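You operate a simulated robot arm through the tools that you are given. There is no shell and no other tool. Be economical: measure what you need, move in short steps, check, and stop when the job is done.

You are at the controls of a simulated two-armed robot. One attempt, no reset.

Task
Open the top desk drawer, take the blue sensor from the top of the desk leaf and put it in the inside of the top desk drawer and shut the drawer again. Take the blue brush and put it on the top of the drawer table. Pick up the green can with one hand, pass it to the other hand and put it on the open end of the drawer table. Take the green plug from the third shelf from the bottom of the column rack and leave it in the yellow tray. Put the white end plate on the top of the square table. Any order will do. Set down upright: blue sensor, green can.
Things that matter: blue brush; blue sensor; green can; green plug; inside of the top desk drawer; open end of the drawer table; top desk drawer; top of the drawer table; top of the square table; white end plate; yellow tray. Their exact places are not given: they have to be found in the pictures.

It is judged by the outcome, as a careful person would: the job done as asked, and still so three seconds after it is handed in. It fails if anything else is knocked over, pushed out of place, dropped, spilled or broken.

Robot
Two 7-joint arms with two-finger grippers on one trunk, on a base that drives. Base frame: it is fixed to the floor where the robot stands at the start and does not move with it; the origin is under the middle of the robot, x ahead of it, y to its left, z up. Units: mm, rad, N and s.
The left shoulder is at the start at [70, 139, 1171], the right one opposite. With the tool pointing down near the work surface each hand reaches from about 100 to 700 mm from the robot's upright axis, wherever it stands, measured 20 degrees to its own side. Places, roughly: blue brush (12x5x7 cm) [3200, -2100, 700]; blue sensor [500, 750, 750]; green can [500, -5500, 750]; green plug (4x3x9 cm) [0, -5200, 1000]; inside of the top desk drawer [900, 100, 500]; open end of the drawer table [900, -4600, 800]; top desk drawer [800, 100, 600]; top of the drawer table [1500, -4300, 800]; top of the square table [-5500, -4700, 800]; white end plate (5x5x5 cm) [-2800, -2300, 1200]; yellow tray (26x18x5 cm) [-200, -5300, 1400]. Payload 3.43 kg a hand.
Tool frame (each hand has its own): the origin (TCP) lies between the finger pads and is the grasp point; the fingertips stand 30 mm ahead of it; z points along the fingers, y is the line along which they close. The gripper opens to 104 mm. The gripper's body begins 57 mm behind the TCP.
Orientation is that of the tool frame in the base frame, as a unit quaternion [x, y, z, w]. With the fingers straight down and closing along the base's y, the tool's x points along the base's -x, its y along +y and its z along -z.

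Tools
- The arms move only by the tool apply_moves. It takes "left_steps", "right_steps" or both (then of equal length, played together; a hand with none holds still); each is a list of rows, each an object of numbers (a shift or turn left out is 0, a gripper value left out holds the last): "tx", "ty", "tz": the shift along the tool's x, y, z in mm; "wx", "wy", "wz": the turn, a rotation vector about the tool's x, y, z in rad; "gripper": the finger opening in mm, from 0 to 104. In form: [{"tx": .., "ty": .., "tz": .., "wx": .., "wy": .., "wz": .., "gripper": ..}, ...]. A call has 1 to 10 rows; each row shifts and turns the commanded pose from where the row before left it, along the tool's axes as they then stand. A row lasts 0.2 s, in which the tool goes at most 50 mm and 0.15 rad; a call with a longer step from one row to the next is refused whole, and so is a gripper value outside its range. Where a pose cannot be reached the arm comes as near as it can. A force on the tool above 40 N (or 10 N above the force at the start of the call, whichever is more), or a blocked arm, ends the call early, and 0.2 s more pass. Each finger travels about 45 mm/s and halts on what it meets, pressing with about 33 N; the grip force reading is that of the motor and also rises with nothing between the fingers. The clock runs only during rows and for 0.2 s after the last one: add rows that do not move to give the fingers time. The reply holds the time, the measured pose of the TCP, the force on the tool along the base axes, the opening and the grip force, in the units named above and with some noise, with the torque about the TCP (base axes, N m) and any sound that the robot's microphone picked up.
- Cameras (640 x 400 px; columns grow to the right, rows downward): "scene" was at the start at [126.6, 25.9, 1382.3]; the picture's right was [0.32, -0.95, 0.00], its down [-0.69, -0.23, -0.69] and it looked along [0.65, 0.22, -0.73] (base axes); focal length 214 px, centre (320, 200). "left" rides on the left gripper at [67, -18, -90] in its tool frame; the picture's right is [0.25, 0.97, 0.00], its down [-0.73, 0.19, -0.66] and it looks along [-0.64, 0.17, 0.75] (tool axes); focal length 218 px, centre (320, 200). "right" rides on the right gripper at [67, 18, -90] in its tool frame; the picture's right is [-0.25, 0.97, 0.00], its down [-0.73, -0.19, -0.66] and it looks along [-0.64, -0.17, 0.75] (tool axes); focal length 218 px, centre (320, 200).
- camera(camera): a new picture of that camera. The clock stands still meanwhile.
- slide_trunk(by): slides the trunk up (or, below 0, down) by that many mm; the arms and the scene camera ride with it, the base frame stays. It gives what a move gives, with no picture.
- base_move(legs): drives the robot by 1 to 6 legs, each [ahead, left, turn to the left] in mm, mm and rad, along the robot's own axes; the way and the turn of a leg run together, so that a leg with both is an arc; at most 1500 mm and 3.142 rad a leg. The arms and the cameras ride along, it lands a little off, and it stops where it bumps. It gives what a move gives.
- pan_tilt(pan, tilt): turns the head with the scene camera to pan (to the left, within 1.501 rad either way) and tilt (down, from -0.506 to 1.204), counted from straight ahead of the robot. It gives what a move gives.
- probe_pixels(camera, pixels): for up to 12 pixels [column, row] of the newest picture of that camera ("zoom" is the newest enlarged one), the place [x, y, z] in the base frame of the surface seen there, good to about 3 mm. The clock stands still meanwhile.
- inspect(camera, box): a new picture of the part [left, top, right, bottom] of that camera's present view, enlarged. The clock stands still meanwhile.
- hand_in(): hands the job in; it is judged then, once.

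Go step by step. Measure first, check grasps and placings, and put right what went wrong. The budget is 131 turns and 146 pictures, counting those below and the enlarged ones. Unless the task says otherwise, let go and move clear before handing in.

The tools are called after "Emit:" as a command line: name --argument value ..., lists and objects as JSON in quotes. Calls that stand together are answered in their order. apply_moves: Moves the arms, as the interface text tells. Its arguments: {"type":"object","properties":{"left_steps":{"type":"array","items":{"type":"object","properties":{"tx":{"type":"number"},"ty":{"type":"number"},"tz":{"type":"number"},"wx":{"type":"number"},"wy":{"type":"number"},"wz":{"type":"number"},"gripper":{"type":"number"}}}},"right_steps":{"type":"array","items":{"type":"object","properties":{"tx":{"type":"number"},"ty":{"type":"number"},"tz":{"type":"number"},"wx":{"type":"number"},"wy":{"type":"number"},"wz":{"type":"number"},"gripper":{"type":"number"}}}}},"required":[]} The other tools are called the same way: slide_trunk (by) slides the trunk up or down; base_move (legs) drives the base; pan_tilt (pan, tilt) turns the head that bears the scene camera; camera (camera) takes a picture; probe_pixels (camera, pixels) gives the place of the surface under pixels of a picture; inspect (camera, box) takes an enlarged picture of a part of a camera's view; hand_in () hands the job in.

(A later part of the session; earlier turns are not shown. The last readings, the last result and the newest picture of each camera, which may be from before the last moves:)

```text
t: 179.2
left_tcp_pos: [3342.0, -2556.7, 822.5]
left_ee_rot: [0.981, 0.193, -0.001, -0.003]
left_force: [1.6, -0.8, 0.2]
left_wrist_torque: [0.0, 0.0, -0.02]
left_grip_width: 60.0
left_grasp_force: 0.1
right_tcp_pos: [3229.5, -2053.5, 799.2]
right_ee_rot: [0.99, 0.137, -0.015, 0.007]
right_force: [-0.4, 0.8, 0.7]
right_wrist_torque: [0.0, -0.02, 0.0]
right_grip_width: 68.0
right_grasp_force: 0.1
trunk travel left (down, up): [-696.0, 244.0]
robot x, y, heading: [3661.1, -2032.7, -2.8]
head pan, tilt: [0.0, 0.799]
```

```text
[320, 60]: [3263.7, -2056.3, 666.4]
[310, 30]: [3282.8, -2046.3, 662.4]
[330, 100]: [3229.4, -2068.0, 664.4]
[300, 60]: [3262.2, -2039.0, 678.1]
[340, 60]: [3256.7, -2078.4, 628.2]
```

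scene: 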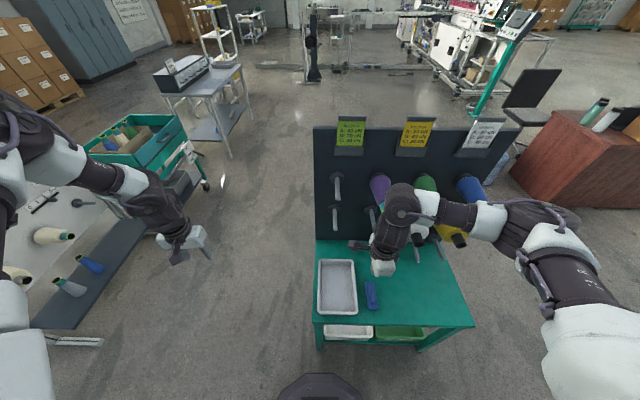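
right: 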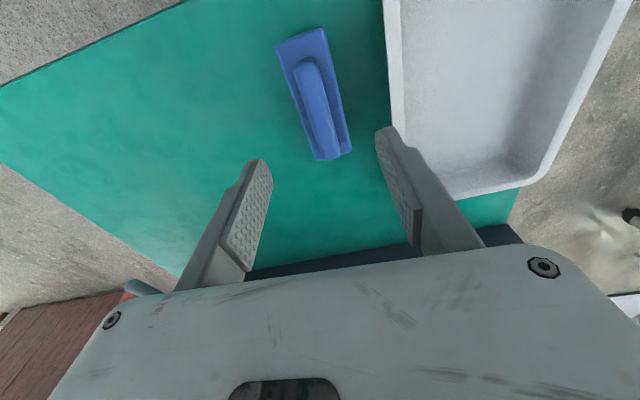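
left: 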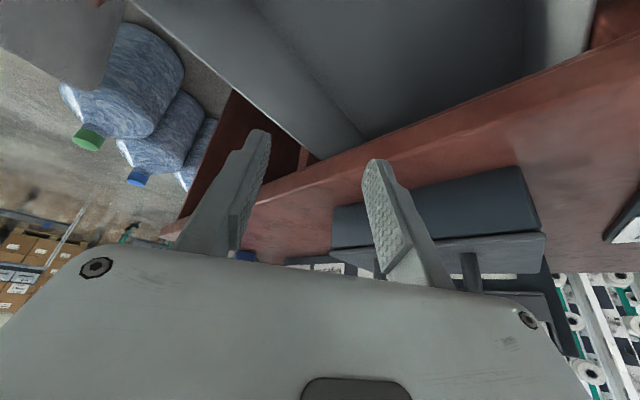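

Over the brush. Lower the trunk 130 and close.

Emit:
slide_trunk --by -131

Emit:
apply_moves --right_steps '[{"ty": 3, "gripper": 20}, {"gripper": 20}, {"gripper": 20}, {"gripper": 20}]'

Emit:
camera --camera "right"

```text
t: 180.8
left_tcp_pos: [3339.1, -2556.4, 690.8]
left_ee_rot: [0.981, 0.192, -0.001, -0.003]
left_force: [0.1, 0.3, 0.1]
left_wrist_torque: [-0.01, 0.03, 0.02]
left_grip_width: 60.2
left_grasp_force: 0.1
right_tcp_pos: [3228.8, -2052.1, 668.7]
right_ee_rot: [0.99, 0.139, -0.014, 0.009]
right_force: [-0.1, 1.0, 0.4]
right_wrist_torque: [0.02, 0.03, 0.01]
right_grip_width: 67.7
right_grasp_force: 0.1
trunk travel left (down, up): [-565.0, 375.0]
robot x, y, heading: [3664.1, -2032.2, -2.801]
head pan, tilt: [0.0, 0.799]
```

```text
t: 181.8
left_tcp_pos: [3340.6, -2557.0, 691.2]
left_ee_rot: [0.981, 0.193, 0.0, -0.002]
left_force: [0.7, -0.4, 0.3]
left_wrist_torque: [0.03, 0.02, 0.01]
left_grip_width: 60.0
left_grasp_force: 0.0
right_tcp_pos: [3230.8, -2056.4, 668.1]
right_ee_rot: [0.99, 0.138, -0.014, 0.009]
right_force: [1.0, 0.1, 0.3]
right_wrist_torque: [0.04, -0.01, 0.0]
right_grip_width: 44.2
right_grasp_force: 32.6
trunk travel left (down, up): [-565.0, 375.0]
robot x, y, heading: [3659.3, -2038.2, -2.8]
head pan, tilt: [0.0, 0.799]
```

```text
67 pictures are left
```

right: 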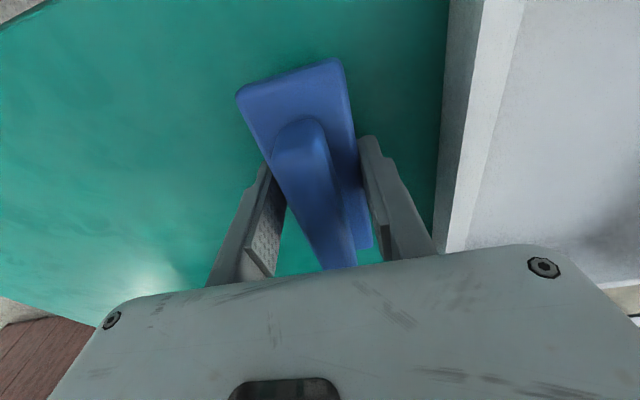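

Brush gripped (44 mm). Lift with the trunk and probe the peg panel on the left for the way out.

Emit:
slide_trunk --by 340

Emit:
pan_tilt --pan 0.7 --tilt 0.6

Emit:
camera --camera "scene"

Emit:
probe_pixels --camera "scene" --pixels '[[200, 300], [250, 250], [300, 200], [350, 150], [400, 150], [150, 200], [450, 120], [500, 150], [380, 250], [440, 200]]'

```text
t: 185.1
left_tcp_pos: [3341.3, -2557.8, 1031.2]
left_ee_rot: [0.981, 0.192, -0.001, -0.001]
left_force: [0.7, -0.9, 0.3]
left_wrist_torque: [0.03, 0.0, -0.01]
left_grip_width: 60.0
left_grasp_force: 0.2
right_tcp_pos: [3229.6, -2056.1, 1007.9]
right_ee_rot: [0.99, 0.137, -0.014, 0.009]
right_force: [0.2, 0.0, -0.6]
right_wrist_torque: [0.02, -0.01, 0.01]
right_grip_width: 44.2
right_grasp_force: 33.1
trunk travel left (down, up): [-905.0, 35.0]
robot x, y, heading: [3661.8, -2035.5, -2.8]
head pan, tilt: [0.0, 0.799]
```

```text
t: 186.2
left_tcp_pos: [3341.2, -2557.8, 1031.6]
left_ee_rot: [0.981, 0.193, -0.002, -0.003]
left_force: [-0.4, 0.2, -0.1]
left_wrist_torque: [0.01, -0.03, 0.0]
left_grip_width: 60.1
left_grasp_force: 0.2
right_tcp_pos: [3229.4, -2057.2, 1008.2]
right_ee_rot: [0.99, 0.138, -0.015, 0.008]
right_force: [0.3, -1.5, -1.0]
right_wrist_torque: [-0.04, 0.01, -0.01]
right_grip_width: 44.0
right_grasp_force: 33.4
trunk travel left (down, up): [-905.0, 35.0]
robot x, y, heading: [3662.4, -2034.9, -2.8]
head pan, tilt: [0.7, 0.6]
```

```text
66 pictures are left
```

scene: 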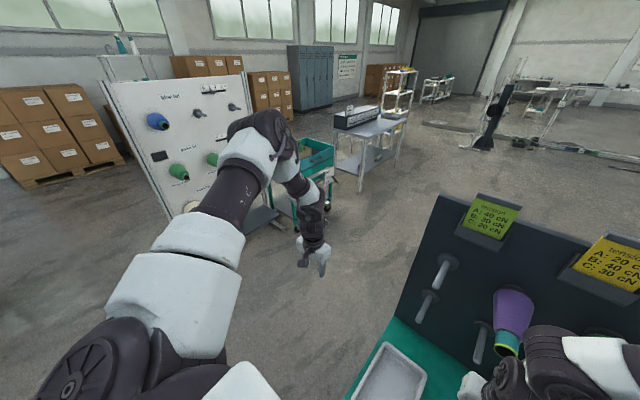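

```text
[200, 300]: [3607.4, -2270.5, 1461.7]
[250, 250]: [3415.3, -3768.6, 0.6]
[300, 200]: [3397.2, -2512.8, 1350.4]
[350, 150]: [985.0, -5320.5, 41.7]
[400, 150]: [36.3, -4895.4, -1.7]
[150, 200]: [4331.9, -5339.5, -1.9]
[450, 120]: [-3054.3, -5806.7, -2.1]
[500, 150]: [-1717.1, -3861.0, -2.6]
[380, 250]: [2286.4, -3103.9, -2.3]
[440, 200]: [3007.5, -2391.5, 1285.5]
```

Wide open floor. Drive out around the stand and over to the north side of the drawer table.

Emit:
base_move --legs '[[151, 598, 0], [1061, -59, 0], [1090, -69, 0], [0, 0, 0.8]]'

Emit:
pan_tilt --pan 0.0 --tilt 0.6

Emit:
camera --camera "scene"

```text
t: 202.1
left_tcp_pos: [1807.0, -3847.8, 1031.0]
left_ee_rot: [0.825, 0.565, -0.002, -0.001]
left_force: [-0.1, -0.2, 0.2]
left_wrist_torque: [-0.03, 0.0, -0.05]
left_grip_width: 59.9
left_grasp_force: 0.0
right_tcp_pos: [1367.0, -3584.7, 1008.2]
right_ee_rot: [0.855, 0.519, -0.01, 0.014]
right_force: [-0.1, 0.3, -1.5]
right_wrist_torque: [-0.01, -0.03, 0.0]
right_grip_width: 44.3
right_grasp_force: 33.2
trunk travel left (down, up): [-905.0, 35.0]
robot x, y, heading: [1648.6, -3256.1, -1.987]
head pan, tilt: [0.7, 0.6]
```

```text
t: 203.1
left_tcp_pos: [1808.1, -3847.7, 1030.3]
left_ee_rot: [0.825, 0.565, -0.002, -0.002]
left_force: [0.4, 0.9, -0.2]
left_wrist_torque: [-0.02, 0.02, -0.03]
left_grip_width: 60.0
left_grasp_force: 0.0
right_tcp_pos: [1367.7, -3585.8, 1008.1]
right_ee_rot: [0.856, 0.517, -0.01, 0.014]
right_force: [-0.5, -0.4, -1.1]
right_wrist_torque: [0.04, -0.04, 0.01]
right_grip_width: 44.3
right_grasp_force: 32.7
trunk travel left (down, up): [-905.0, 35.0]
robot x, y, heading: [1650.2, -3257.0, -1.992]
head pan, tilt: [0.0, 0.6]
```

```text
65 pictures are left
```

scene: 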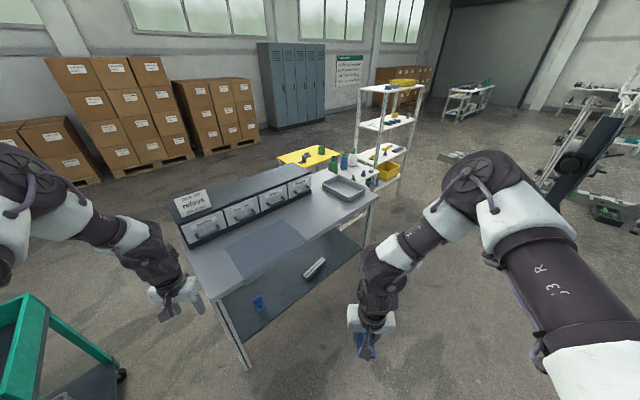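

The drawer table is in view, with a drawer unit along the back, a mat at (255,245), and a grey tray at the right end. Probe it.

Emit:
inspect --camera "scene" --box '[170, 140, 420, 310]'

Emit:
probe_pixels --camera "scene" --pixels '[[215, 297], [193, 255], [376, 197], [345, 222], [255, 250], [305, 225], [330, 210], [345, 186], [335, 175], [300, 190], [325, 165], [362, 190]]'

```text
2.35 times, centred on (295, 225) of scene
```

zoom: 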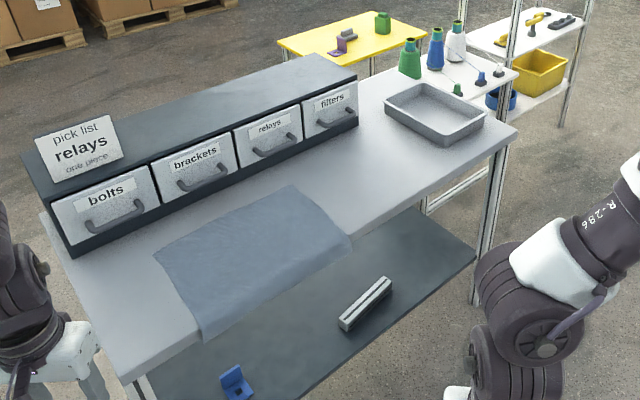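

```text
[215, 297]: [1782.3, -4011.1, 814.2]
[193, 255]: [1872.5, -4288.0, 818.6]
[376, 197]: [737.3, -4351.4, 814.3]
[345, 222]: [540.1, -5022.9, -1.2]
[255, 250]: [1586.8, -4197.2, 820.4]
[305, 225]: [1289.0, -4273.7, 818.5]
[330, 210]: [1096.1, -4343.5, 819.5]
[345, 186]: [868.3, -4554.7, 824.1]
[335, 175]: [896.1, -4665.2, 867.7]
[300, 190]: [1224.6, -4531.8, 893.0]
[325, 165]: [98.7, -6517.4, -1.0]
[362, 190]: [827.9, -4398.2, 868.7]
```

Table top z≈818, front edge along (-.95,-.31). I'll square up to the table (heading -1.257) and position the brush hand over a clear spot right of the mat, about (1330,-4330).

Emit:
base_move --legs '[[0, 0, 0.735], [190, -513, 0], [190, 0, 0]]'

Emit:
apply_moves --right_steps '[{"tx": -40}, {"tx": -40}, {"tx": -40}]'

Emit:
pan_tilt --pan -0.2 --tilt 0.85

Emit:
camera --camera "scene"

```text
t: 209.4
left_tcp_pos: [1782.5, -4105.1, 1032.1]
left_ee_rot: [0.572, 0.821, -0.003, 0.0]
left_force: [-0.6, 0.9, -0.3]
left_wrist_torque: [-0.04, -0.02, -0.01]
left_grip_width: 60.0
left_grasp_force: 0.0
right_tcp_pos: [1278.9, -4200.6, 1010.1]
right_ee_rot: [0.616, 0.787, -0.006, 0.018]
right_force: [-1.2, 0.0, -0.9]
right_wrist_torque: [-0.02, -0.02, 0.0]
right_grip_width: 44.2
right_grasp_force: 33.2
trunk travel left (down, up): [-905.0, 35.0]
robot x, y, heading: [1272.4, -3774.5, -1.265]
head pan, tilt: [0.0, 0.6]
```

```text
t: 210.2
left_tcp_pos: [1785.1, -4108.9, 1030.2]
left_ee_rot: [0.572, 0.82, -0.002, -0.001]
left_force: [0.4, -0.4, 0.1]
left_wrist_torque: [0.04, -0.01, 0.02]
left_grip_width: 60.1
left_grasp_force: 0.1
right_tcp_pos: [1345.6, -4260.2, 1034.1]
right_ee_rot: [0.619, 0.785, -0.008, 0.016]
right_force: [-1.4, 0.4, -1.6]
right_wrist_torque: [0.04, 0.03, -0.03]
right_grip_width: 44.4
right_grasp_force: 32.9
right hand out of reach, approached as far as the arm can: row 1, 2, 3
trunk travel left (down, up): [-905.0, 35.0]
robot x, y, heading: [1273.9, -3770.5, -1.269]
head pan, tilt: [0.0, 0.6]
```

```text
t: 210.9
left_tcp_pos: [1783.1, -4109.2, 1030.9]
left_ee_rot: [0.572, 0.82, -0.003, -0.001]
left_force: [-0.8, -0.3, 1.2]
left_wrist_torque: [0.01, -0.02, -0.02]
left_grip_width: 60.0
left_grasp_force: 0.0
right_tcp_pos: [1344.0, -4260.5, 1033.2]
right_ee_rot: [0.619, 0.786, -0.006, 0.015]
right_force: [0.6, 0.3, -1.7]
right_wrist_torque: [0.01, 0.01, 0.0]
right_grip_width: 44.3
right_grasp_force: 33.6
trunk travel left (down, up): [-905.0, 35.0]
robot x, y, heading: [1270.6, -3768.5, -1.267]
head pan, tilt: [-0.201, 0.85]
```

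```text
63 pictures are left
```

scene: 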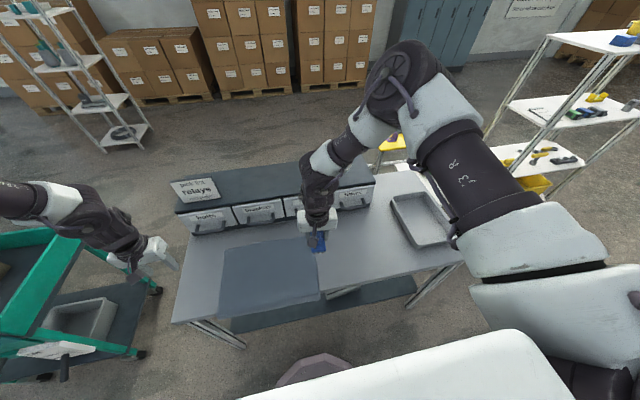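

The brush would land at the mat's edge; I'll shift the base 60 mm right and 30 ahead, and pull the left hand back off the table. Check forearm height over the drawer unit.

Emit:
probe_pixels --camera "scene" --pixels '[[345, 150], [395, 75], [320, 190], [335, 175], [195, 185], [350, 200], [318, 243], [318, 262], [340, 250]]'

Emit:
apply_moves --left_steps '[{"tx": 40}, {"tx": 40}, {"tx": 40}, {"tx": 40}]'

Emit:
base_move --legs '[[30, -65, 0]]'

```text
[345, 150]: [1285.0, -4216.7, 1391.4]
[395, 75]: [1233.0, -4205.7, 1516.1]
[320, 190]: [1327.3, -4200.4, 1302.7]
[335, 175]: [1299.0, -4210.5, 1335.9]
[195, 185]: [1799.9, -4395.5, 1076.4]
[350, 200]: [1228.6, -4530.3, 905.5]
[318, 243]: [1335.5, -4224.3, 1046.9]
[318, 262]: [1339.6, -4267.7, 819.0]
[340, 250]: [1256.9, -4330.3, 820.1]
```

```text
t: 211.9
left_tcp_pos: [1728.4, -3956.5, 1030.6]
left_ee_rot: [0.572, 0.821, -0.004, 0.0]
left_force: [0.0, 1.1, 0.4]
left_wrist_torque: [0.0, 0.01, 0.01]
left_grip_width: 60.1
left_grasp_force: 0.1
right_tcp_pos: [1344.3, -4258.1, 1035.0]
right_ee_rot: [0.619, 0.785, -0.007, 0.017]
right_force: [0.4, 0.3, -1.1]
right_wrist_torque: [0.0, 0.03, 0.0]
right_grip_width: 44.2
right_grasp_force: 33.1
trunk travel left (down, up): [-905.0, 35.0]
robot x, y, heading: [1269.5, -3771.5, -1.262]
head pan, tilt: [-0.201, 0.85]
```

```text
t: 213.0
left_tcp_pos: [1681.1, -4001.2, 1029.1]
left_ee_rot: [0.571, 0.821, -0.006, -0.002]
left_force: [1.1, 0.3, 0.4]
left_wrist_torque: [-0.02, 0.09, 0.0]
left_grip_width: 60.2
left_grasp_force: 0.1
right_tcp_pos: [1298.2, -4302.4, 1036.2]
right_ee_rot: [0.617, 0.787, -0.01, 0.015]
right_force: [0.5, 0.6, -1.2]
right_wrist_torque: [-0.03, 0.04, -0.03]
right_grip_width: 44.1
right_grasp_force: 33.2
trunk travel left (down, up): [-905.0, 35.0]
robot x, y, heading: [1220.9, -3818.0, -1.266]
head pan, tilt: [-0.201, 0.85]
```

Lower the trunk 175 to set the brush down.

Emit:
slide_trunk --by -172

Emit:
camera --camera "right"

```text
t: 214.9
left_tcp_pos: [1677.1, -4004.2, 858.8]
left_ee_rot: [0.572, 0.821, -0.002, -0.001]
left_force: [-0.6, 0.2, -0.1]
left_wrist_torque: [0.04, -0.01, 0.0]
left_grip_width: 60.0
left_grasp_force: 0.1
right_tcp_pos: [1292.4, -4306.7, 861.6]
right_ee_rot: [0.617, 0.786, -0.006, 0.016]
right_force: [0.5, -0.8, -1.8]
right_wrist_torque: [-0.01, -0.01, -0.01]
right_grip_width: 44.1
right_grasp_force: 32.9
trunk travel left (down, up): [-733.0, 207.0]
robot x, y, heading: [1219.4, -3816.2, -1.261]
head pan, tilt: [-0.201, 0.85]
```

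```text
62 pictures are left
```

right: 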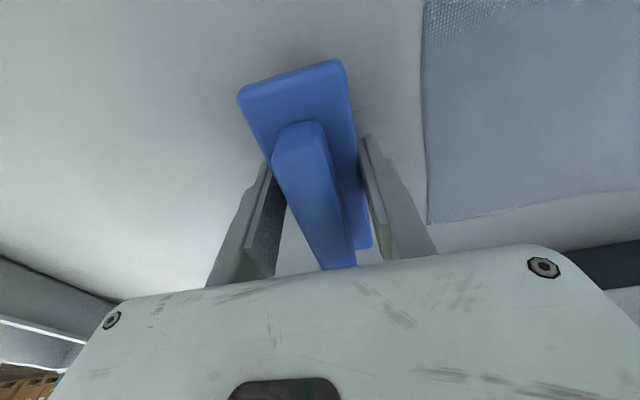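

Brush is clear of the mat and ~4 mm above the table. Lower 4 mm, open, and lift.

Emit:
slide_trunk --by -4

Emit:
apply_moves --right_steps '[{"gripper": 52}, {"gripper": 60}, {"gripper": 70}, {"gripper": 75}]'

Emit:
slide_trunk --by 180

Emit:
camera --camera "scene"

```text
t: 215.4
left_tcp_pos: [1676.4, -4004.5, 855.3]
left_ee_rot: [0.571, 0.821, -0.001, -0.001]
left_force: [-0.8, -0.3, 0.0]
left_wrist_torque: [0.0, 0.0, -0.01]
left_grip_width: 60.1
left_grasp_force: 0.0
right_tcp_pos: [1293.3, -4305.8, 857.9]
right_ee_rot: [0.618, 0.786, -0.006, 0.016]
right_force: [-0.6, 0.4, 2.1]
right_wrist_torque: [0.18, 0.15, 0.01]
right_grip_width: 44.5
right_grasp_force: 33.0
trunk travel left (down, up): [-729.0, 211.0]
robot x, y, heading: [1221.1, -3819.7, -1.264]
head pan, tilt: [-0.201, 0.85]
```

```text
t: 216.4
left_tcp_pos: [1676.7, -4004.7, 854.3]
left_ee_rot: [0.57, 0.821, -0.002, -0.001]
left_force: [0.4, 1.2, -1.0]
left_wrist_torque: [0.01, 0.01, -0.01]
left_grip_width: 60.0
left_grasp_force: 0.2
right_tcp_pos: [1292.4, -4306.1, 858.9]
right_ee_rot: [0.617, 0.787, -0.007, 0.016]
right_force: [-0.4, -0.4, -0.8]
right_wrist_torque: [0.0, 0.01, -0.01]
right_grip_width: 74.7
right_grasp_force: 0.0
trunk travel left (down, up): [-729.0, 211.0]
robot x, y, heading: [1217.1, -3818.6, -1.266]
head pan, tilt: [-0.201, 0.85]
```

```text
t: 218.4
left_tcp_pos: [1676.7, -4005.3, 1034.1]
left_ee_rot: [0.571, 0.821, -0.003, -0.001]
left_force: [0.4, 0.6, 0.3]
left_wrist_torque: [-0.04, 0.0, -0.02]
left_grip_width: 60.2
left_grasp_force: 0.0
right_tcp_pos: [1294.3, -4307.0, 1038.2]
right_ee_rot: [0.618, 0.786, -0.006, 0.016]
right_force: [-0.5, 0.5, 0.0]
right_wrist_torque: [0.04, -0.02, 0.01]
right_grip_width: 74.7
right_grasp_force: 0.1
trunk travel left (down, up): [-909.0, 31.0]
robot x, y, heading: [1216.7, -3818.2, -1.267]
head pan, tilt: [-0.201, 0.85]
```

```text
61 pictures are left
```

scene: 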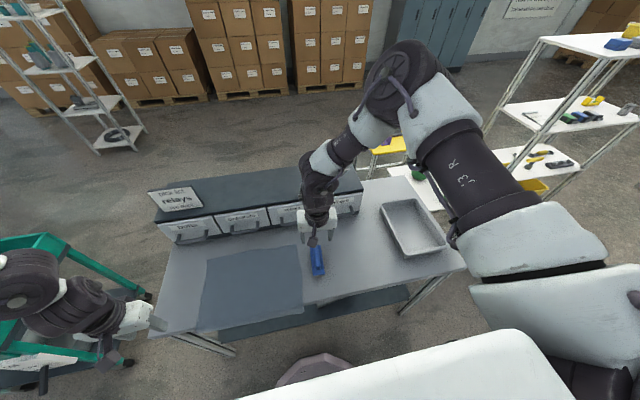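

Brush is placed on the table. Next: back off and move right to view the white/yellow tables and the column rack.

Emit:
base_move --legs '[[-330, 0, 0], [0, -850, 0]]'

Emit:
pan_tilt --pan -0.1 --tilt 0.5

Emit:
camera --camera "scene"

Emit:
inspect --camera "scene" --box '[220, 120, 440, 260]'

```text
t: 224.7
left_tcp_pos: [767.6, -3948.6, 1034.3]
left_ee_rot: [0.569, 0.822, -0.002, -0.001]
left_force: [-0.6, -0.9, 0.2]
left_wrist_torque: [0.02, 0.02, -0.01]
left_grip_width: 59.9
left_grasp_force: 0.2
right_tcp_pos: [385.4, -4251.9, 1038.4]
right_ee_rot: [0.615, 0.788, -0.007, 0.016]
right_force: [-0.4, 0.4, -0.2]
right_wrist_torque: [0.0, -0.01, 0.01]
right_grip_width: 75.0
right_grasp_force: 0.2
trunk travel left (down, up): [-909.0, 31.0]
robot x, y, heading: [311.6, -3769.0, -1.256]
head pan, tilt: [-0.201, 0.85]
```

```text
t: 225.6
left_tcp_pos: [767.8, -3948.6, 1036.0]
left_ee_rot: [0.569, 0.823, -0.001, -0.002]
left_force: [-0.5, -0.2, -0.8]
left_wrist_torque: [0.0, -0.01, 0.0]
left_grip_width: 60.2
left_grasp_force: 0.0
right_tcp_pos: [384.4, -4252.3, 1038.0]
right_ee_rot: [0.616, 0.788, -0.006, 0.017]
right_force: [0.1, 0.5, 0.8]
right_wrist_torque: [-0.03, -0.01, 0.01]
right_grip_width: 74.9
right_grasp_force: 0.1
trunk travel left (down, up): [-909.0, 31.0]
robot x, y, heading: [308.9, -3766.3, -1.256]
head pan, tilt: [-0.099, 0.499]
```

```text
60 pictures are left
```

scene: 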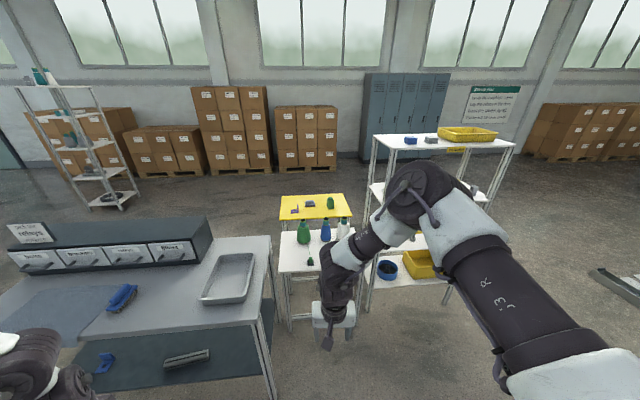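

```text
2.86 times, centred on (330, 190) of scene
```

zoom: 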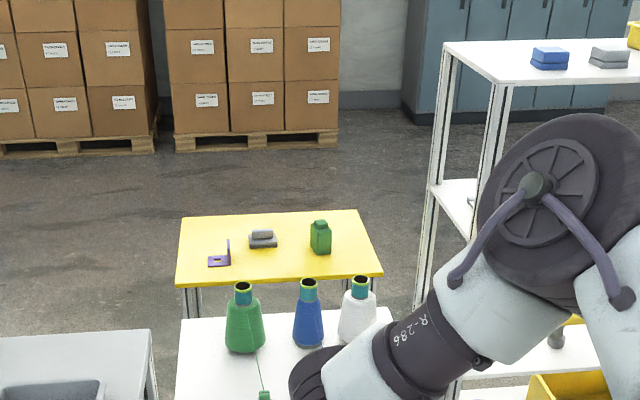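

The green can stands on the yellow table (zoom 321,237); the yellow tray is on the rack's top shelf (467,133). Probe these.

Emit:
probe_pixels --camera "zoom" --pixels '[[321, 245], [321, 225], [180, 285], [380, 275], [355, 212], [185, 215], [178, 395], [185, 320], [390, 308], [262, 242], [245, 340]]'

Emit:
probe_pixels --camera "scene" --pixels '[[467, 135], [440, 140], [495, 137], [410, 142], [378, 140], [512, 148], [375, 305], [450, 280], [268, 240], [230, 280]]'

```text
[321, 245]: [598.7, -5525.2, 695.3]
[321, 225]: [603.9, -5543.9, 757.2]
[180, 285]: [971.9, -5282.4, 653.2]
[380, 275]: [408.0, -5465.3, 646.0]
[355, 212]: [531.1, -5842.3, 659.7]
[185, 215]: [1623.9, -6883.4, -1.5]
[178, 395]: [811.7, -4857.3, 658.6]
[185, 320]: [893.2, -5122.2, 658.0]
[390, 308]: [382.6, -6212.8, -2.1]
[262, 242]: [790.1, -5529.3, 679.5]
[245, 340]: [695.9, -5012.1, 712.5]
```

```text
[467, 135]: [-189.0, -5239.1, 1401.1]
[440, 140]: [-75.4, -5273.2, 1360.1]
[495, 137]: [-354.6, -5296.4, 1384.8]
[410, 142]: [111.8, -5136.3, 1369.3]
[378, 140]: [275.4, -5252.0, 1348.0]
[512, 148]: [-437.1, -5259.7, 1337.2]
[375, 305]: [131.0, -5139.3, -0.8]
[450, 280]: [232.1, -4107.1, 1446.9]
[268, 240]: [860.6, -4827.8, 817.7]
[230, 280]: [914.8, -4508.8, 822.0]
```

Can at ≈(600,-5535) on the yellow table (z 658); tray on top of the rack (z≈1350). I'll go in front of the rack next to find the green plug on its third shelf.

Emit:
base_move --legs '[[0, -700, 0], [430, 0, 0]]'

Emit:
pan_tilt --pan -0.05 --tilt 0.35

Emit:
camera --camera "scene"

```text
t: 231.6
left_tcp_pos: [227.8, -4572.7, 1034.4]
left_ee_rot: [0.571, 0.821, -0.003, 0.0]
left_force: [-0.4, -0.6, -0.3]
left_wrist_torque: [0.01, 0.01, -0.01]
left_grip_width: 60.5
left_grasp_force: 0.1
right_tcp_pos: [-154.9, -4874.1, 1038.5]
right_ee_rot: [0.617, 0.787, -0.006, 0.017]
right_force: [-0.3, 0.0, 0.2]
right_wrist_torque: [0.02, 0.0, -0.02]
right_grip_width: 75.1
right_grasp_force: 0.1
trunk travel left (down, up): [-909.0, 31.0]
robot x, y, heading: [-227.3, -4390.5, -1.261]
head pan, tilt: [-0.099, 0.499]
```

```text
t: 232.3
left_tcp_pos: [228.6, -4573.9, 1033.7]
left_ee_rot: [0.57, 0.821, -0.002, -0.001]
left_force: [0.5, -0.4, 0.0]
left_wrist_torque: [0.04, -0.02, 0.01]
left_grip_width: 60.0
left_grasp_force: 0.2
right_tcp_pos: [-152.9, -4875.6, 1038.2]
right_ee_rot: [0.617, 0.786, -0.006, 0.016]
right_force: [-0.6, -0.1, 0.7]
right_wrist_torque: [0.01, -0.01, 0.0]
right_grip_width: 75.1
right_grasp_force: 0.1
trunk travel left (down, up): [-909.0, 31.0]
robot x, y, heading: [-224.1, -4388.9, -1.263]
head pan, tilt: [-0.051, 0.351]
```

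```text
58 pictures are left
```

scene: 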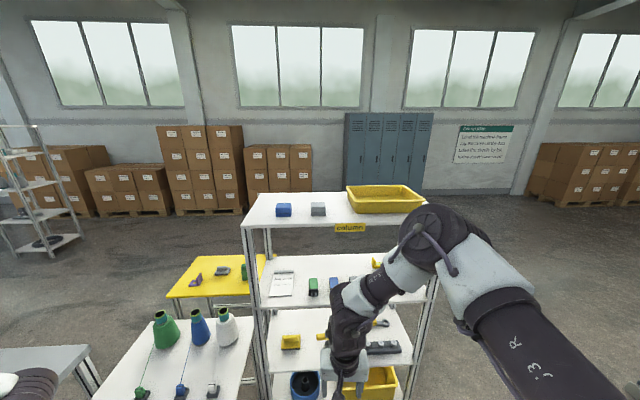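

The green plug is at (313,287) on the third shelf, with a blue one beside it. Zoom and probe.

Emit:
inspect --camera "scene" --box '[240, 180, 440, 310]'

Emit:
probe_pixels --camera "zoom" --pixels '[[233, 325], [233, 345], [233, 355], [220, 350], [247, 350], [70, 380], [20, 140], [560, 150], [345, 100], [350, 80], [540, 85], [460, 60]]'

```text
3.08 times, centred on (340, 245) of scene
```

zoom: 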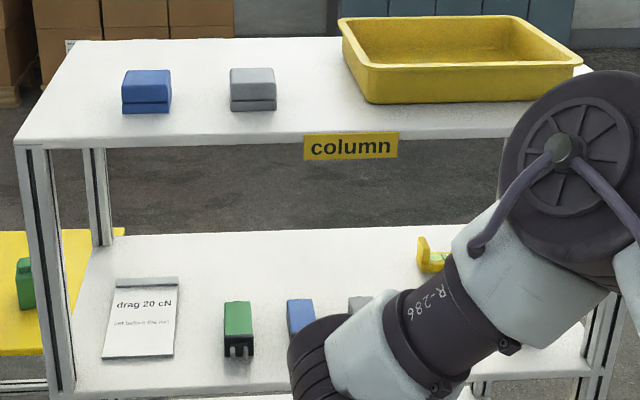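

```text
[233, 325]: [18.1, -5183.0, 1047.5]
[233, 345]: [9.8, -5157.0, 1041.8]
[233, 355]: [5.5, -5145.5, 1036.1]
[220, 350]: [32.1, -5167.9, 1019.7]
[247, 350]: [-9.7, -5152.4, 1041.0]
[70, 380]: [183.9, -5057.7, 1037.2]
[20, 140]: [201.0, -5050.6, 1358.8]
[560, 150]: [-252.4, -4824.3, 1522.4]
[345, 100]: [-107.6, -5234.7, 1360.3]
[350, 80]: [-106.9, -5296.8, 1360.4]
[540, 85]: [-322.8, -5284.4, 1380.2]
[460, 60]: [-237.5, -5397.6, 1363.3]
```

Plug: centre u≈-1583, d≈4933, z 1019–1048, 40 wide, lying along depth. I'll tilt the right tool forward 0.65 to reach under the top shelf.

Emit:
apply_moves --right_steps '[{"wy": -0.13, "gripper": 64}, {"wy": -0.13}, {"wy": -0.13}, {"wy": -0.13}, {"wy": -0.13}]'

Emit:
camera --camera "right"

```text
t: 233.5
left_tcp_pos: [230.1, -4572.9, 1033.5]
left_ee_rot: [0.57, 0.822, -0.002, -0.001]
left_force: [-0.6, 0.4, 0.0]
left_wrist_torque: [0.0, 0.04, 0.0]
left_grip_width: 60.0
left_grasp_force: 0.1
right_tcp_pos: [-153.9, -4875.0, 1039.1]
right_ee_rot: [0.583, 0.74, -0.204, 0.268]
right_force: [-0.7, 0.1, 0.0]
right_wrist_torque: [-0.01, 0.02, -0.02]
right_grip_width: 64.1
right_grasp_force: 0.1
trunk travel left (down, up): [-909.0, 31.0]
robot x, y, heading: [-227.5, -4391.7, -1.264]
head pan, tilt: [-0.051, 0.351]
```

```text
56 pictures are left
```

right: 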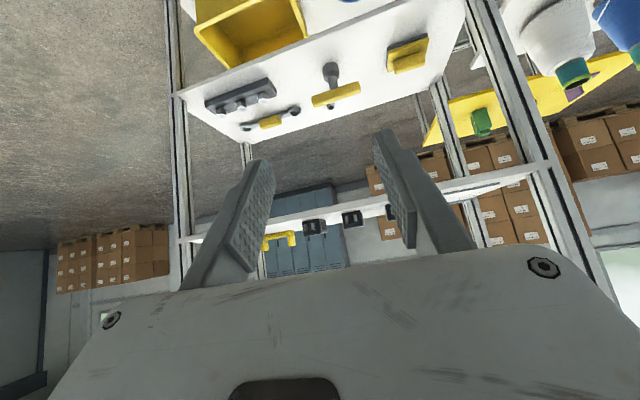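

Tilt is fine. Align laterally and approach to ~125 mm short of the plug, raising the trunk 17 mm.

Emit:
slide_trunk --by 17

Emit:
base_move --legs '[[205, 72, 0]]'

Emit:
camera --camera "right"

Emit:
camera --camera "scene"

```text
t: 234.2
left_tcp_pos: [229.5, -4572.6, 1052.1]
left_ee_rot: [0.571, 0.821, -0.003, -0.001]
left_force: [-0.3, -0.1, -0.3]
left_wrist_torque: [0.0, 0.01, -0.01]
left_grip_width: 59.9
left_grasp_force: 0.0
right_tcp_pos: [-155.0, -4874.9, 1055.8]
right_ee_rot: [0.583, 0.74, -0.203, 0.267]
right_force: [0.5, -0.8, -0.1]
right_wrist_torque: [0.04, -0.02, 0.02]
right_grip_width: 64.1
right_grasp_force: 0.1
trunk travel left (down, up): [-926.0, 14.0]
robot x, y, heading: [-226.5, -4388.5, -1.265]
head pan, tilt: [-0.051, 0.351]
```

```text
t: 235.8
left_tcp_pos: [357.5, -4741.8, 1053.5]
left_ee_rot: [0.571, 0.821, -0.002, 0.001]
left_force: [-0.3, 0.4, -0.3]
left_wrist_torque: [-0.01, -0.06, 0.02]
left_grip_width: 60.1
left_grasp_force: 0.1
right_tcp_pos: [-25.9, -5043.6, 1056.0]
right_ee_rot: [0.583, 0.74, -0.203, 0.268]
right_force: [0.2, 0.2, 0.1]
right_wrist_torque: [0.0, -0.03, 0.01]
right_grip_width: 63.8
right_grasp_force: 0.0
trunk travel left (down, up): [-926.0, 14.0]
robot x, y, heading: [-94.9, -4558.5, -1.261]
head pan, tilt: [-0.051, 0.351]
```

```text
55 pictures are left
```

right: 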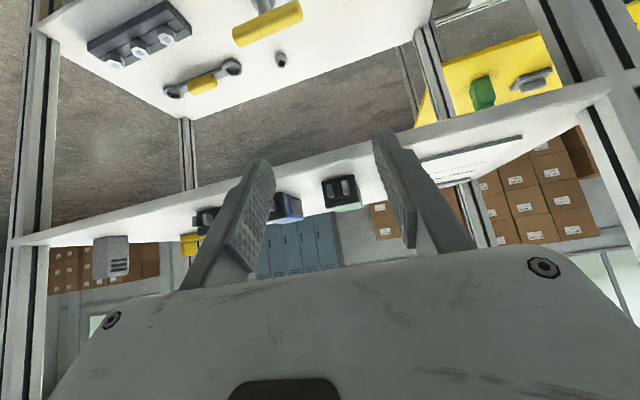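

```text
54 pictures are left
```

scene: 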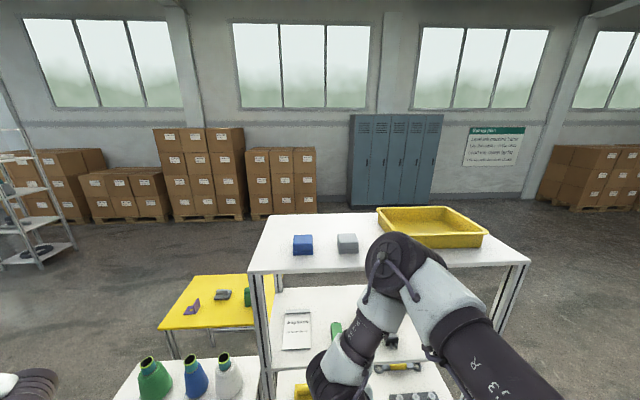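

The plug (340,190) is between the fingers. Probe to refine alignment.

Emit:
probe_pixels --camera "right" --pixels '[[328, 190], [353, 190], [340, 182], [345, 207], [285, 207], [340, 172]]'

```text
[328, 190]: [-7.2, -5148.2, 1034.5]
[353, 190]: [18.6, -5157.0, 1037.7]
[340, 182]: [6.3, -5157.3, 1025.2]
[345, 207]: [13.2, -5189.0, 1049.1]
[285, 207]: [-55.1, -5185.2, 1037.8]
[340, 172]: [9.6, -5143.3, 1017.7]
```

Aligned within 4 mm. Advance 127 mm and close.

Emit:
base_move --legs '[[127, -4, 0]]'

Emit:
camera --camera "right"

```text
t: 237.1
left_tcp_pos: [395.5, -4865.2, 1051.7]
left_ee_rot: [0.569, 0.823, -0.002, -0.002]
left_force: [0.0, 0.2, 0.0]
left_wrist_torque: [0.03, 0.02, 0.01]
left_grip_width: 60.3
left_grasp_force: 0.0
right_tcp_pos: [11.6, -5169.2, 1055.7]
right_ee_rot: [0.582, 0.741, -0.203, 0.267]
right_force: [-0.4, 0.2, -0.5]
right_wrist_torque: [0.0, 0.02, 0.02]
right_grip_width: 64.1
right_grasp_force: 0.1
trunk travel left (down, up): [-926.0, 14.0]
robot x, y, heading: [-65.6, -4678.7, -1.261]
head pan, tilt: [-0.051, 0.351]
```

```text
53 pictures are left
```

right: 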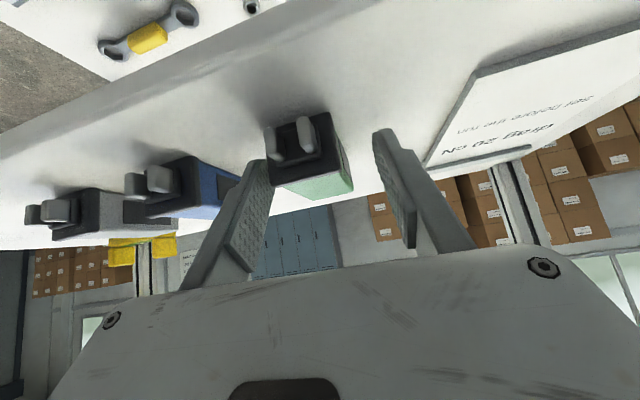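

Plug is inside the fingers, slightly toward the robot's right one. Shift 8 mm right and close.

Emit:
apply_moves --right_steps '[{"ty": -8}, {"tz": 3, "gripper": 20}, {"gripper": 20}, {"gripper": 20}]'

Emit:
camera --camera "right"

```text
t: 238.1
left_tcp_pos: [394.9, -4864.7, 1051.6]
left_ee_rot: [0.569, 0.822, -0.003, -0.001]
left_force: [-0.3, 0.9, 0.1]
left_wrist_torque: [-0.02, -0.02, -0.02]
left_grip_width: 60.1
left_grasp_force: 0.0
right_tcp_pos: [4.1, -5170.0, 1054.5]
right_ee_rot: [0.583, 0.741, -0.203, 0.267]
right_force: [1.1, 0.2, 0.5]
right_wrist_torque: [0.02, 0.0, -0.02]
right_grip_width: 35.0
right_grasp_force: 33.1
trunk travel left (down, up): [-926.0, 14.0]
robot x, y, heading: [-66.1, -4682.8, -1.258]
head pan, tilt: [-0.051, 0.351]
```

```text
52 pictures are left
```

right: 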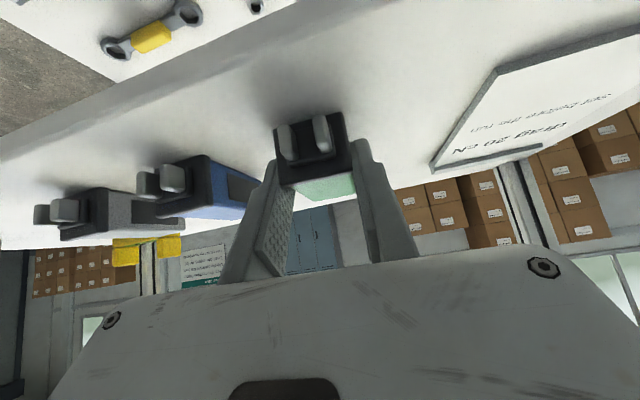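

Plug held (35 mm). Lift 40 mm, back out, then raise and extend the hand for the top shelf.

Emit:
apply_moves --right_steps '[{"tx": -13, "tz": -16}, {"tx": -13, "tz": -16}, {}]'

Emit:
base_move --legs '[[-330, 0, 0]]'

Emit:
apply_moves --right_steps '[{"tx": -38, "tz": 10}, {"tx": -40, "tz": -5}, {"tx": -38, "tz": -25}, {"tx": -29, "tz": -36}, {"tx": -29, "tz": -36}, {"tx": -29, "tz": -36}, {"tx": -29, "tz": -36}, {"tx": -29, "tz": -36}, {"tx": -29, "tz": -36}]'

Emit:
camera --camera "right"

```text
t: 238.9
left_tcp_pos: [394.8, -4866.2, 1052.0]
left_ee_rot: [0.569, 0.822, -0.002, -0.002]
left_force: [0.4, -0.5, 0.8]
left_wrist_torque: [-0.02, 0.02, 0.0]
left_grip_width: 60.0
left_grasp_force: 0.1
right_tcp_pos: [5.1, -5172.7, 1093.6]
right_ee_rot: [0.582, 0.741, -0.202, 0.267]
right_force: [-0.4, 0.1, -1.1]
right_wrist_torque: [0.05, 0.04, 0.01]
right_grip_width: 34.8
right_grasp_force: 32.9
trunk travel left (down, up): [-926.0, 14.0]
robot x, y, heading: [-61.7, -4680.8, -1.26]
head pan, tilt: [-0.051, 0.351]
```

```text
t: 241.1
left_tcp_pos: [294.5, -4552.4, 1051.0]
left_ee_rot: [0.569, 0.823, -0.001, -0.002]
left_force: [0.9, 0.2, -0.3]
left_wrist_torque: [0.05, 0.0, -0.02]
left_grip_width: 60.3
left_grasp_force: 0.0
right_tcp_pos: [-95.4, -4858.2, 1092.9]
right_ee_rot: [0.581, 0.741, -0.202, 0.267]
right_force: [0.2, 0.2, -1.6]
right_wrist_torque: [0.04, 0.04, 0.01]
right_grip_width: 35.2
right_grasp_force: 32.7
trunk travel left (down, up): [-926.0, 14.0]
robot x, y, heading: [-164.5, -4365.6, -1.261]
head pan, tilt: [-0.051, 0.351]
```

```text
t: 243.1
left_tcp_pos: [293.4, -4546.5, 1052.6]
left_ee_rot: [0.569, 0.822, -0.002, -0.001]
left_force: [-0.3, -0.4, -1.1]
left_wrist_torque: [-0.03, 0.01, 0.0]
left_grip_width: 60.3
left_grasp_force: 0.1
right_tcp_pos: [-81.5, -4927.1, 1461.0]
right_ee_rot: [0.582, 0.741, -0.203, 0.267]
right_force: [0.6, 1.4, -0.9]
right_wrist_torque: [0.03, -0.01, -0.02]
right_grip_width: 35.2
right_grasp_force: 33.3
trunk travel left (down, up): [-926.0, 14.0]
robot x, y, heading: [-166.0, -4366.8, -1.265]
head pan, tilt: [-0.051, 0.351]
```

```text
51 pictures are left
```

right: 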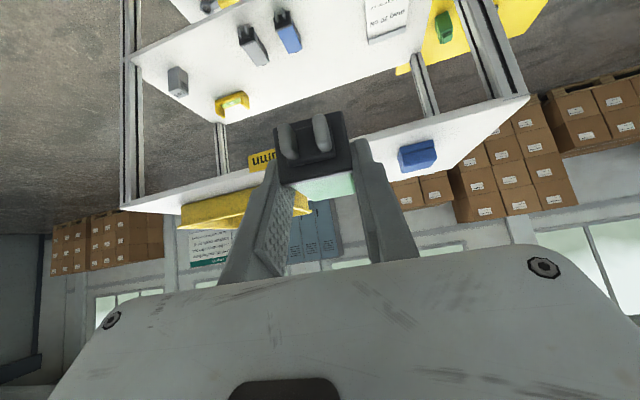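

Hand is at z 1461, above the top shelf. Tray centre u≈-1847, d≈5014. Move right 247 then ahead 340.

Emit:
base_move --legs '[[0, -247, 0], [335, 0, 0]]'

Emit:
camera --camera "right"

Emit:
camera --camera "scene"

```text
t: 246.7
left_tcp_pos: [156.0, -4943.9, 1052.9]
left_ee_rot: [0.573, 0.82, -0.003, -0.001]
left_force: [0.0, -0.3, -0.3]
left_wrist_torque: [0.03, -0.02, -0.01]
left_grip_width: 60.2
left_grasp_force: 0.2
right_tcp_pos: [-221.9, -5322.9, 1461.3]
right_ee_rot: [0.584, 0.739, -0.205, 0.268]
right_force: [0.1, 0.2, -0.8]
right_wrist_torque: [-0.02, 0.04, -0.01]
right_grip_width: 35.1
right_grasp_force: 32.8
trunk travel left (down, up): [-926.0, 14.0]
robot x, y, heading: [-299.3, -4760.6, -1.265]
head pan, tilt: [-0.051, 0.351]
```

```text
50 pictures are left
```

right: 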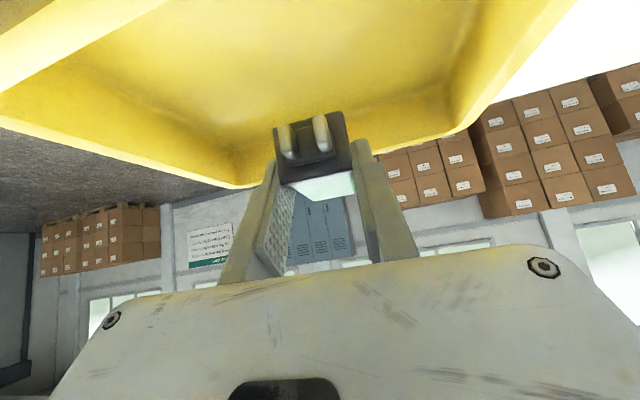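

```text
49 pictures are left
```

scene: 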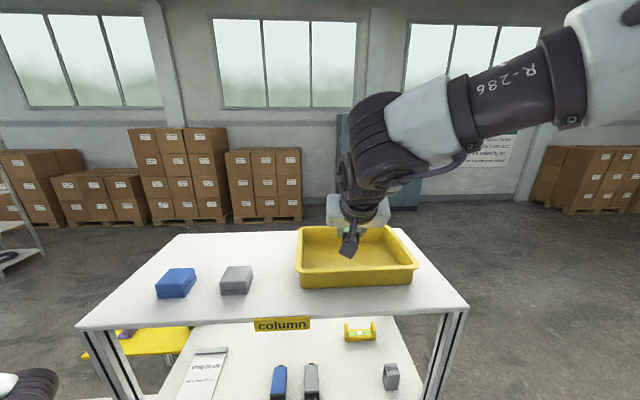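

Probe the tray around the plug to confirm landing spot.

Emit:
probe_pixels --camera "right" --pixels '[[235, 182], [400, 155], [300, 90], [250, 120], [480, 100], [30, 80], [310, 60]]'

Emit:
probe_pixels --camera "scene" --pixels '[[300, 265], [357, 270], [415, 268], [305, 230], [385, 228], [350, 258]]'

```text
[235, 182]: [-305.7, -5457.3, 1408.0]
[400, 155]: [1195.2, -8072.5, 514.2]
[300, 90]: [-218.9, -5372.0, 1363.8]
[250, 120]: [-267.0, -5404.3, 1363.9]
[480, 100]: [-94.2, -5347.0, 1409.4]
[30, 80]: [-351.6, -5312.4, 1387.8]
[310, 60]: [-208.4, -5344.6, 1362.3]
```

```text
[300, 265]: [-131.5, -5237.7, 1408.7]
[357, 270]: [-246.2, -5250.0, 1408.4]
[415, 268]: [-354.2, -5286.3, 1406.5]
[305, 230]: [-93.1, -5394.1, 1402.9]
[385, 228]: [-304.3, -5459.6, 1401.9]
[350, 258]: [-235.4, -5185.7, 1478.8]
```

Plug is centred over the tray (floor z 1363). Lower the trunk 60 mm.

Emit:
slide_trunk --by -60

Emit:
apply_moves --right_steps '[{"gripper": 42}, {"gripper": 50}, {"gripper": 56}, {"gripper": 56}]'

Emit:
slide_trunk --by 72

Emit:
base_move --legs '[[-450, 0, 0]]'

Emit:
camera --camera "scene"

```text
t: 247.7
left_tcp_pos: [157.2, -4946.7, 992.2]
left_ee_rot: [0.572, 0.82, -0.002, -0.002]
left_force: [0.7, -0.2, 0.1]
left_wrist_torque: [0.01, -0.03, 0.02]
left_grip_width: 59.9
left_grasp_force: 0.0
right_tcp_pos: [-219.9, -5325.3, 1398.7]
right_ee_rot: [0.585, 0.738, -0.204, 0.266]
right_force: [0.1, -0.1, -0.8]
right_wrist_torque: [0.0, -0.01, -0.04]
right_grip_width: 34.9
right_grasp_force: 32.8
trunk travel left (down, up): [-866.0, 74.0]
robot x, y, heading: [-298.1, -4763.4, -1.263]
head pan, tilt: [-0.051, 0.351]
```

```text
t: 248.7
left_tcp_pos: [157.5, -4946.6, 991.3]
left_ee_rot: [0.572, 0.82, -0.002, -0.002]
left_force: [0.0, 0.2, 1.2]
left_wrist_torque: [-0.02, 0.03, 0.0]
left_grip_width: 60.3
left_grasp_force: 0.0
right_tcp_pos: [-220.5, -5325.7, 1398.3]
right_ee_rot: [0.585, 0.739, -0.204, 0.267]
right_force: [-0.7, 0.4, 0.6]
right_wrist_torque: [0.03, 0.01, 0.01]
right_grip_width: 55.8
right_grasp_force: 0.0
trunk travel left (down, up): [-866.0, 74.0]
robot x, y, heading: [-296.4, -4758.3, -1.262]
head pan, tilt: [-0.051, 0.351]
```

```text
t: 249.8
left_tcp_pos: [157.0, -4947.4, 1064.5]
left_ee_rot: [0.571, 0.821, -0.002, -0.002]
left_force: [0.6, -0.5, 0.1]
left_wrist_torque: [-0.03, 0.03, 0.01]
left_grip_width: 60.2
left_grasp_force: 0.0
right_tcp_pos: [-219.3, -5325.5, 1471.7]
right_ee_rot: [0.585, 0.739, -0.203, 0.267]
right_force: [0.3, -0.1, 0.7]
right_wrist_torque: [0.0, 0.03, -0.02]
right_grip_width: 56.1
right_grasp_force: 0.1
trunk travel left (down, up): [-938.0, 2.0]
robot x, y, heading: [-299.0, -4759.4, -1.266]
head pan, tilt: [-0.051, 0.351]
```

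```text
t: 252.5
left_tcp_pos: [21.5, -4516.7, 1063.1]
left_ee_rot: [0.571, 0.821, -0.001, -0.002]
left_force: [0.0, 0.6, 0.3]
left_wrist_torque: [0.01, -0.01, 0.0]
left_grip_width: 59.9
left_grasp_force: 0.0
right_tcp_pos: [-353.6, -4897.8, 1470.7]
right_ee_rot: [0.584, 0.74, -0.203, 0.266]
right_force: [0.1, -0.8, 0.3]
right_wrist_torque: [0.0, 0.01, 0.02]
right_grip_width: 55.8
right_grasp_force: 0.1
trunk travel left (down, up): [-938.0, 2.0]
robot x, y, heading: [-441.6, -4328.8, -1.261]
head pan, tilt: [-0.051, 0.351]
```

```text
48 pictures are left
```

scene: 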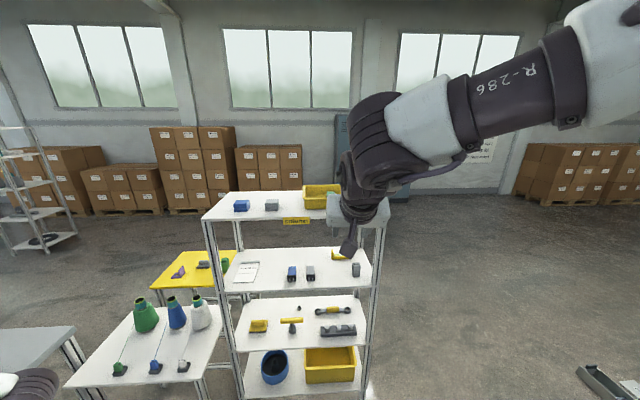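

Plug released. Next the can: I plan to approach the yellow table from its west side, behind the rack. Probe the floor to the right for the route, and turn the arms toward a hand-over posture meanwhile.

Emit:
pan_tilt --pan -0.6 --tilt 0.6

Emit:
apply_moves --right_steps '[{"wy": 0.14}, {"wy": 0.14}, {"wy": 0.14}, {"wy": 0.14}, {"wy": 0.125}, {"tz": 45}, {"tz": 45}, {"tz": 45}, {"tz": 45}, {"tz": 45}]' --left_steps '[{"wz": 0.15}, {"wz": 0.15}, {"wz": 0.15}, {"wz": 0.15}, {"wz": 0.15}, {"wz": 0.15}, {"wz": 0.15}, {"wz": 0.15}, {"wz": 0.15}, {"wz": 0.15}]'

Emit:
camera --camera "scene"

```text
t: 253.5
left_tcp_pos: [21.9, -4513.3, 1062.7]
left_ee_rot: [0.572, 0.82, -0.002, -0.001]
left_force: [0.2, -0.6, -0.4]
left_wrist_torque: [-0.04, -0.03, 0.03]
left_grip_width: 60.2
left_grasp_force: 0.1
right_tcp_pos: [-355.6, -4893.5, 1472.2]
right_ee_rot: [0.583, 0.739, -0.204, 0.267]
right_force: [0.6, 0.2, 0.0]
right_wrist_torque: [0.05, 0.02, 0.0]
right_grip_width: 55.9
right_grasp_force: 0.1
trunk travel left (down, up): [-938.0, 2.0]
robot x, y, heading: [-433.0, -4328.3, -1.266]
head pan, tilt: [-0.6, 0.6]
```

```text
t: 255.7
left_tcp_pos: [21.5, -4517.2, 1064.5]
left_ee_rot: [0.978, 0.21, -0.002, -0.001]
left_force: [0.9, -1.2, -1.1]
left_wrist_torque: [0.02, -0.02, 0.02]
left_grip_width: 59.9
left_grasp_force: 0.0
right_tcp_pos: [-322.1, -4831.7, 1220.1]
right_ee_rot: [0.619, 0.785, 0.005, 0.003]
right_force: [-0.1, 0.1, 0.3]
right_wrist_torque: [0.03, -0.03, 0.02]
right_grip_width: 55.8
right_grasp_force: 0.0
right hand out of reach, approached as far as the arm can: row 2, 3, 4, 5
trunk travel left (down, up): [-938.0, 2.0]
robot x, y, heading: [-435.0, -4326.9, -1.269]
head pan, tilt: [-0.6, 0.6]
```

```text
47 pictures are left
```

scene: 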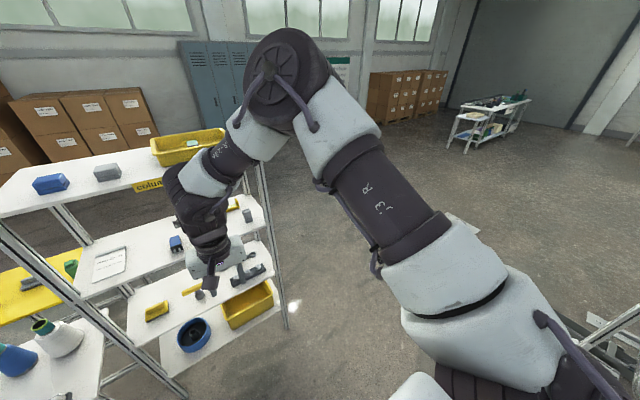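

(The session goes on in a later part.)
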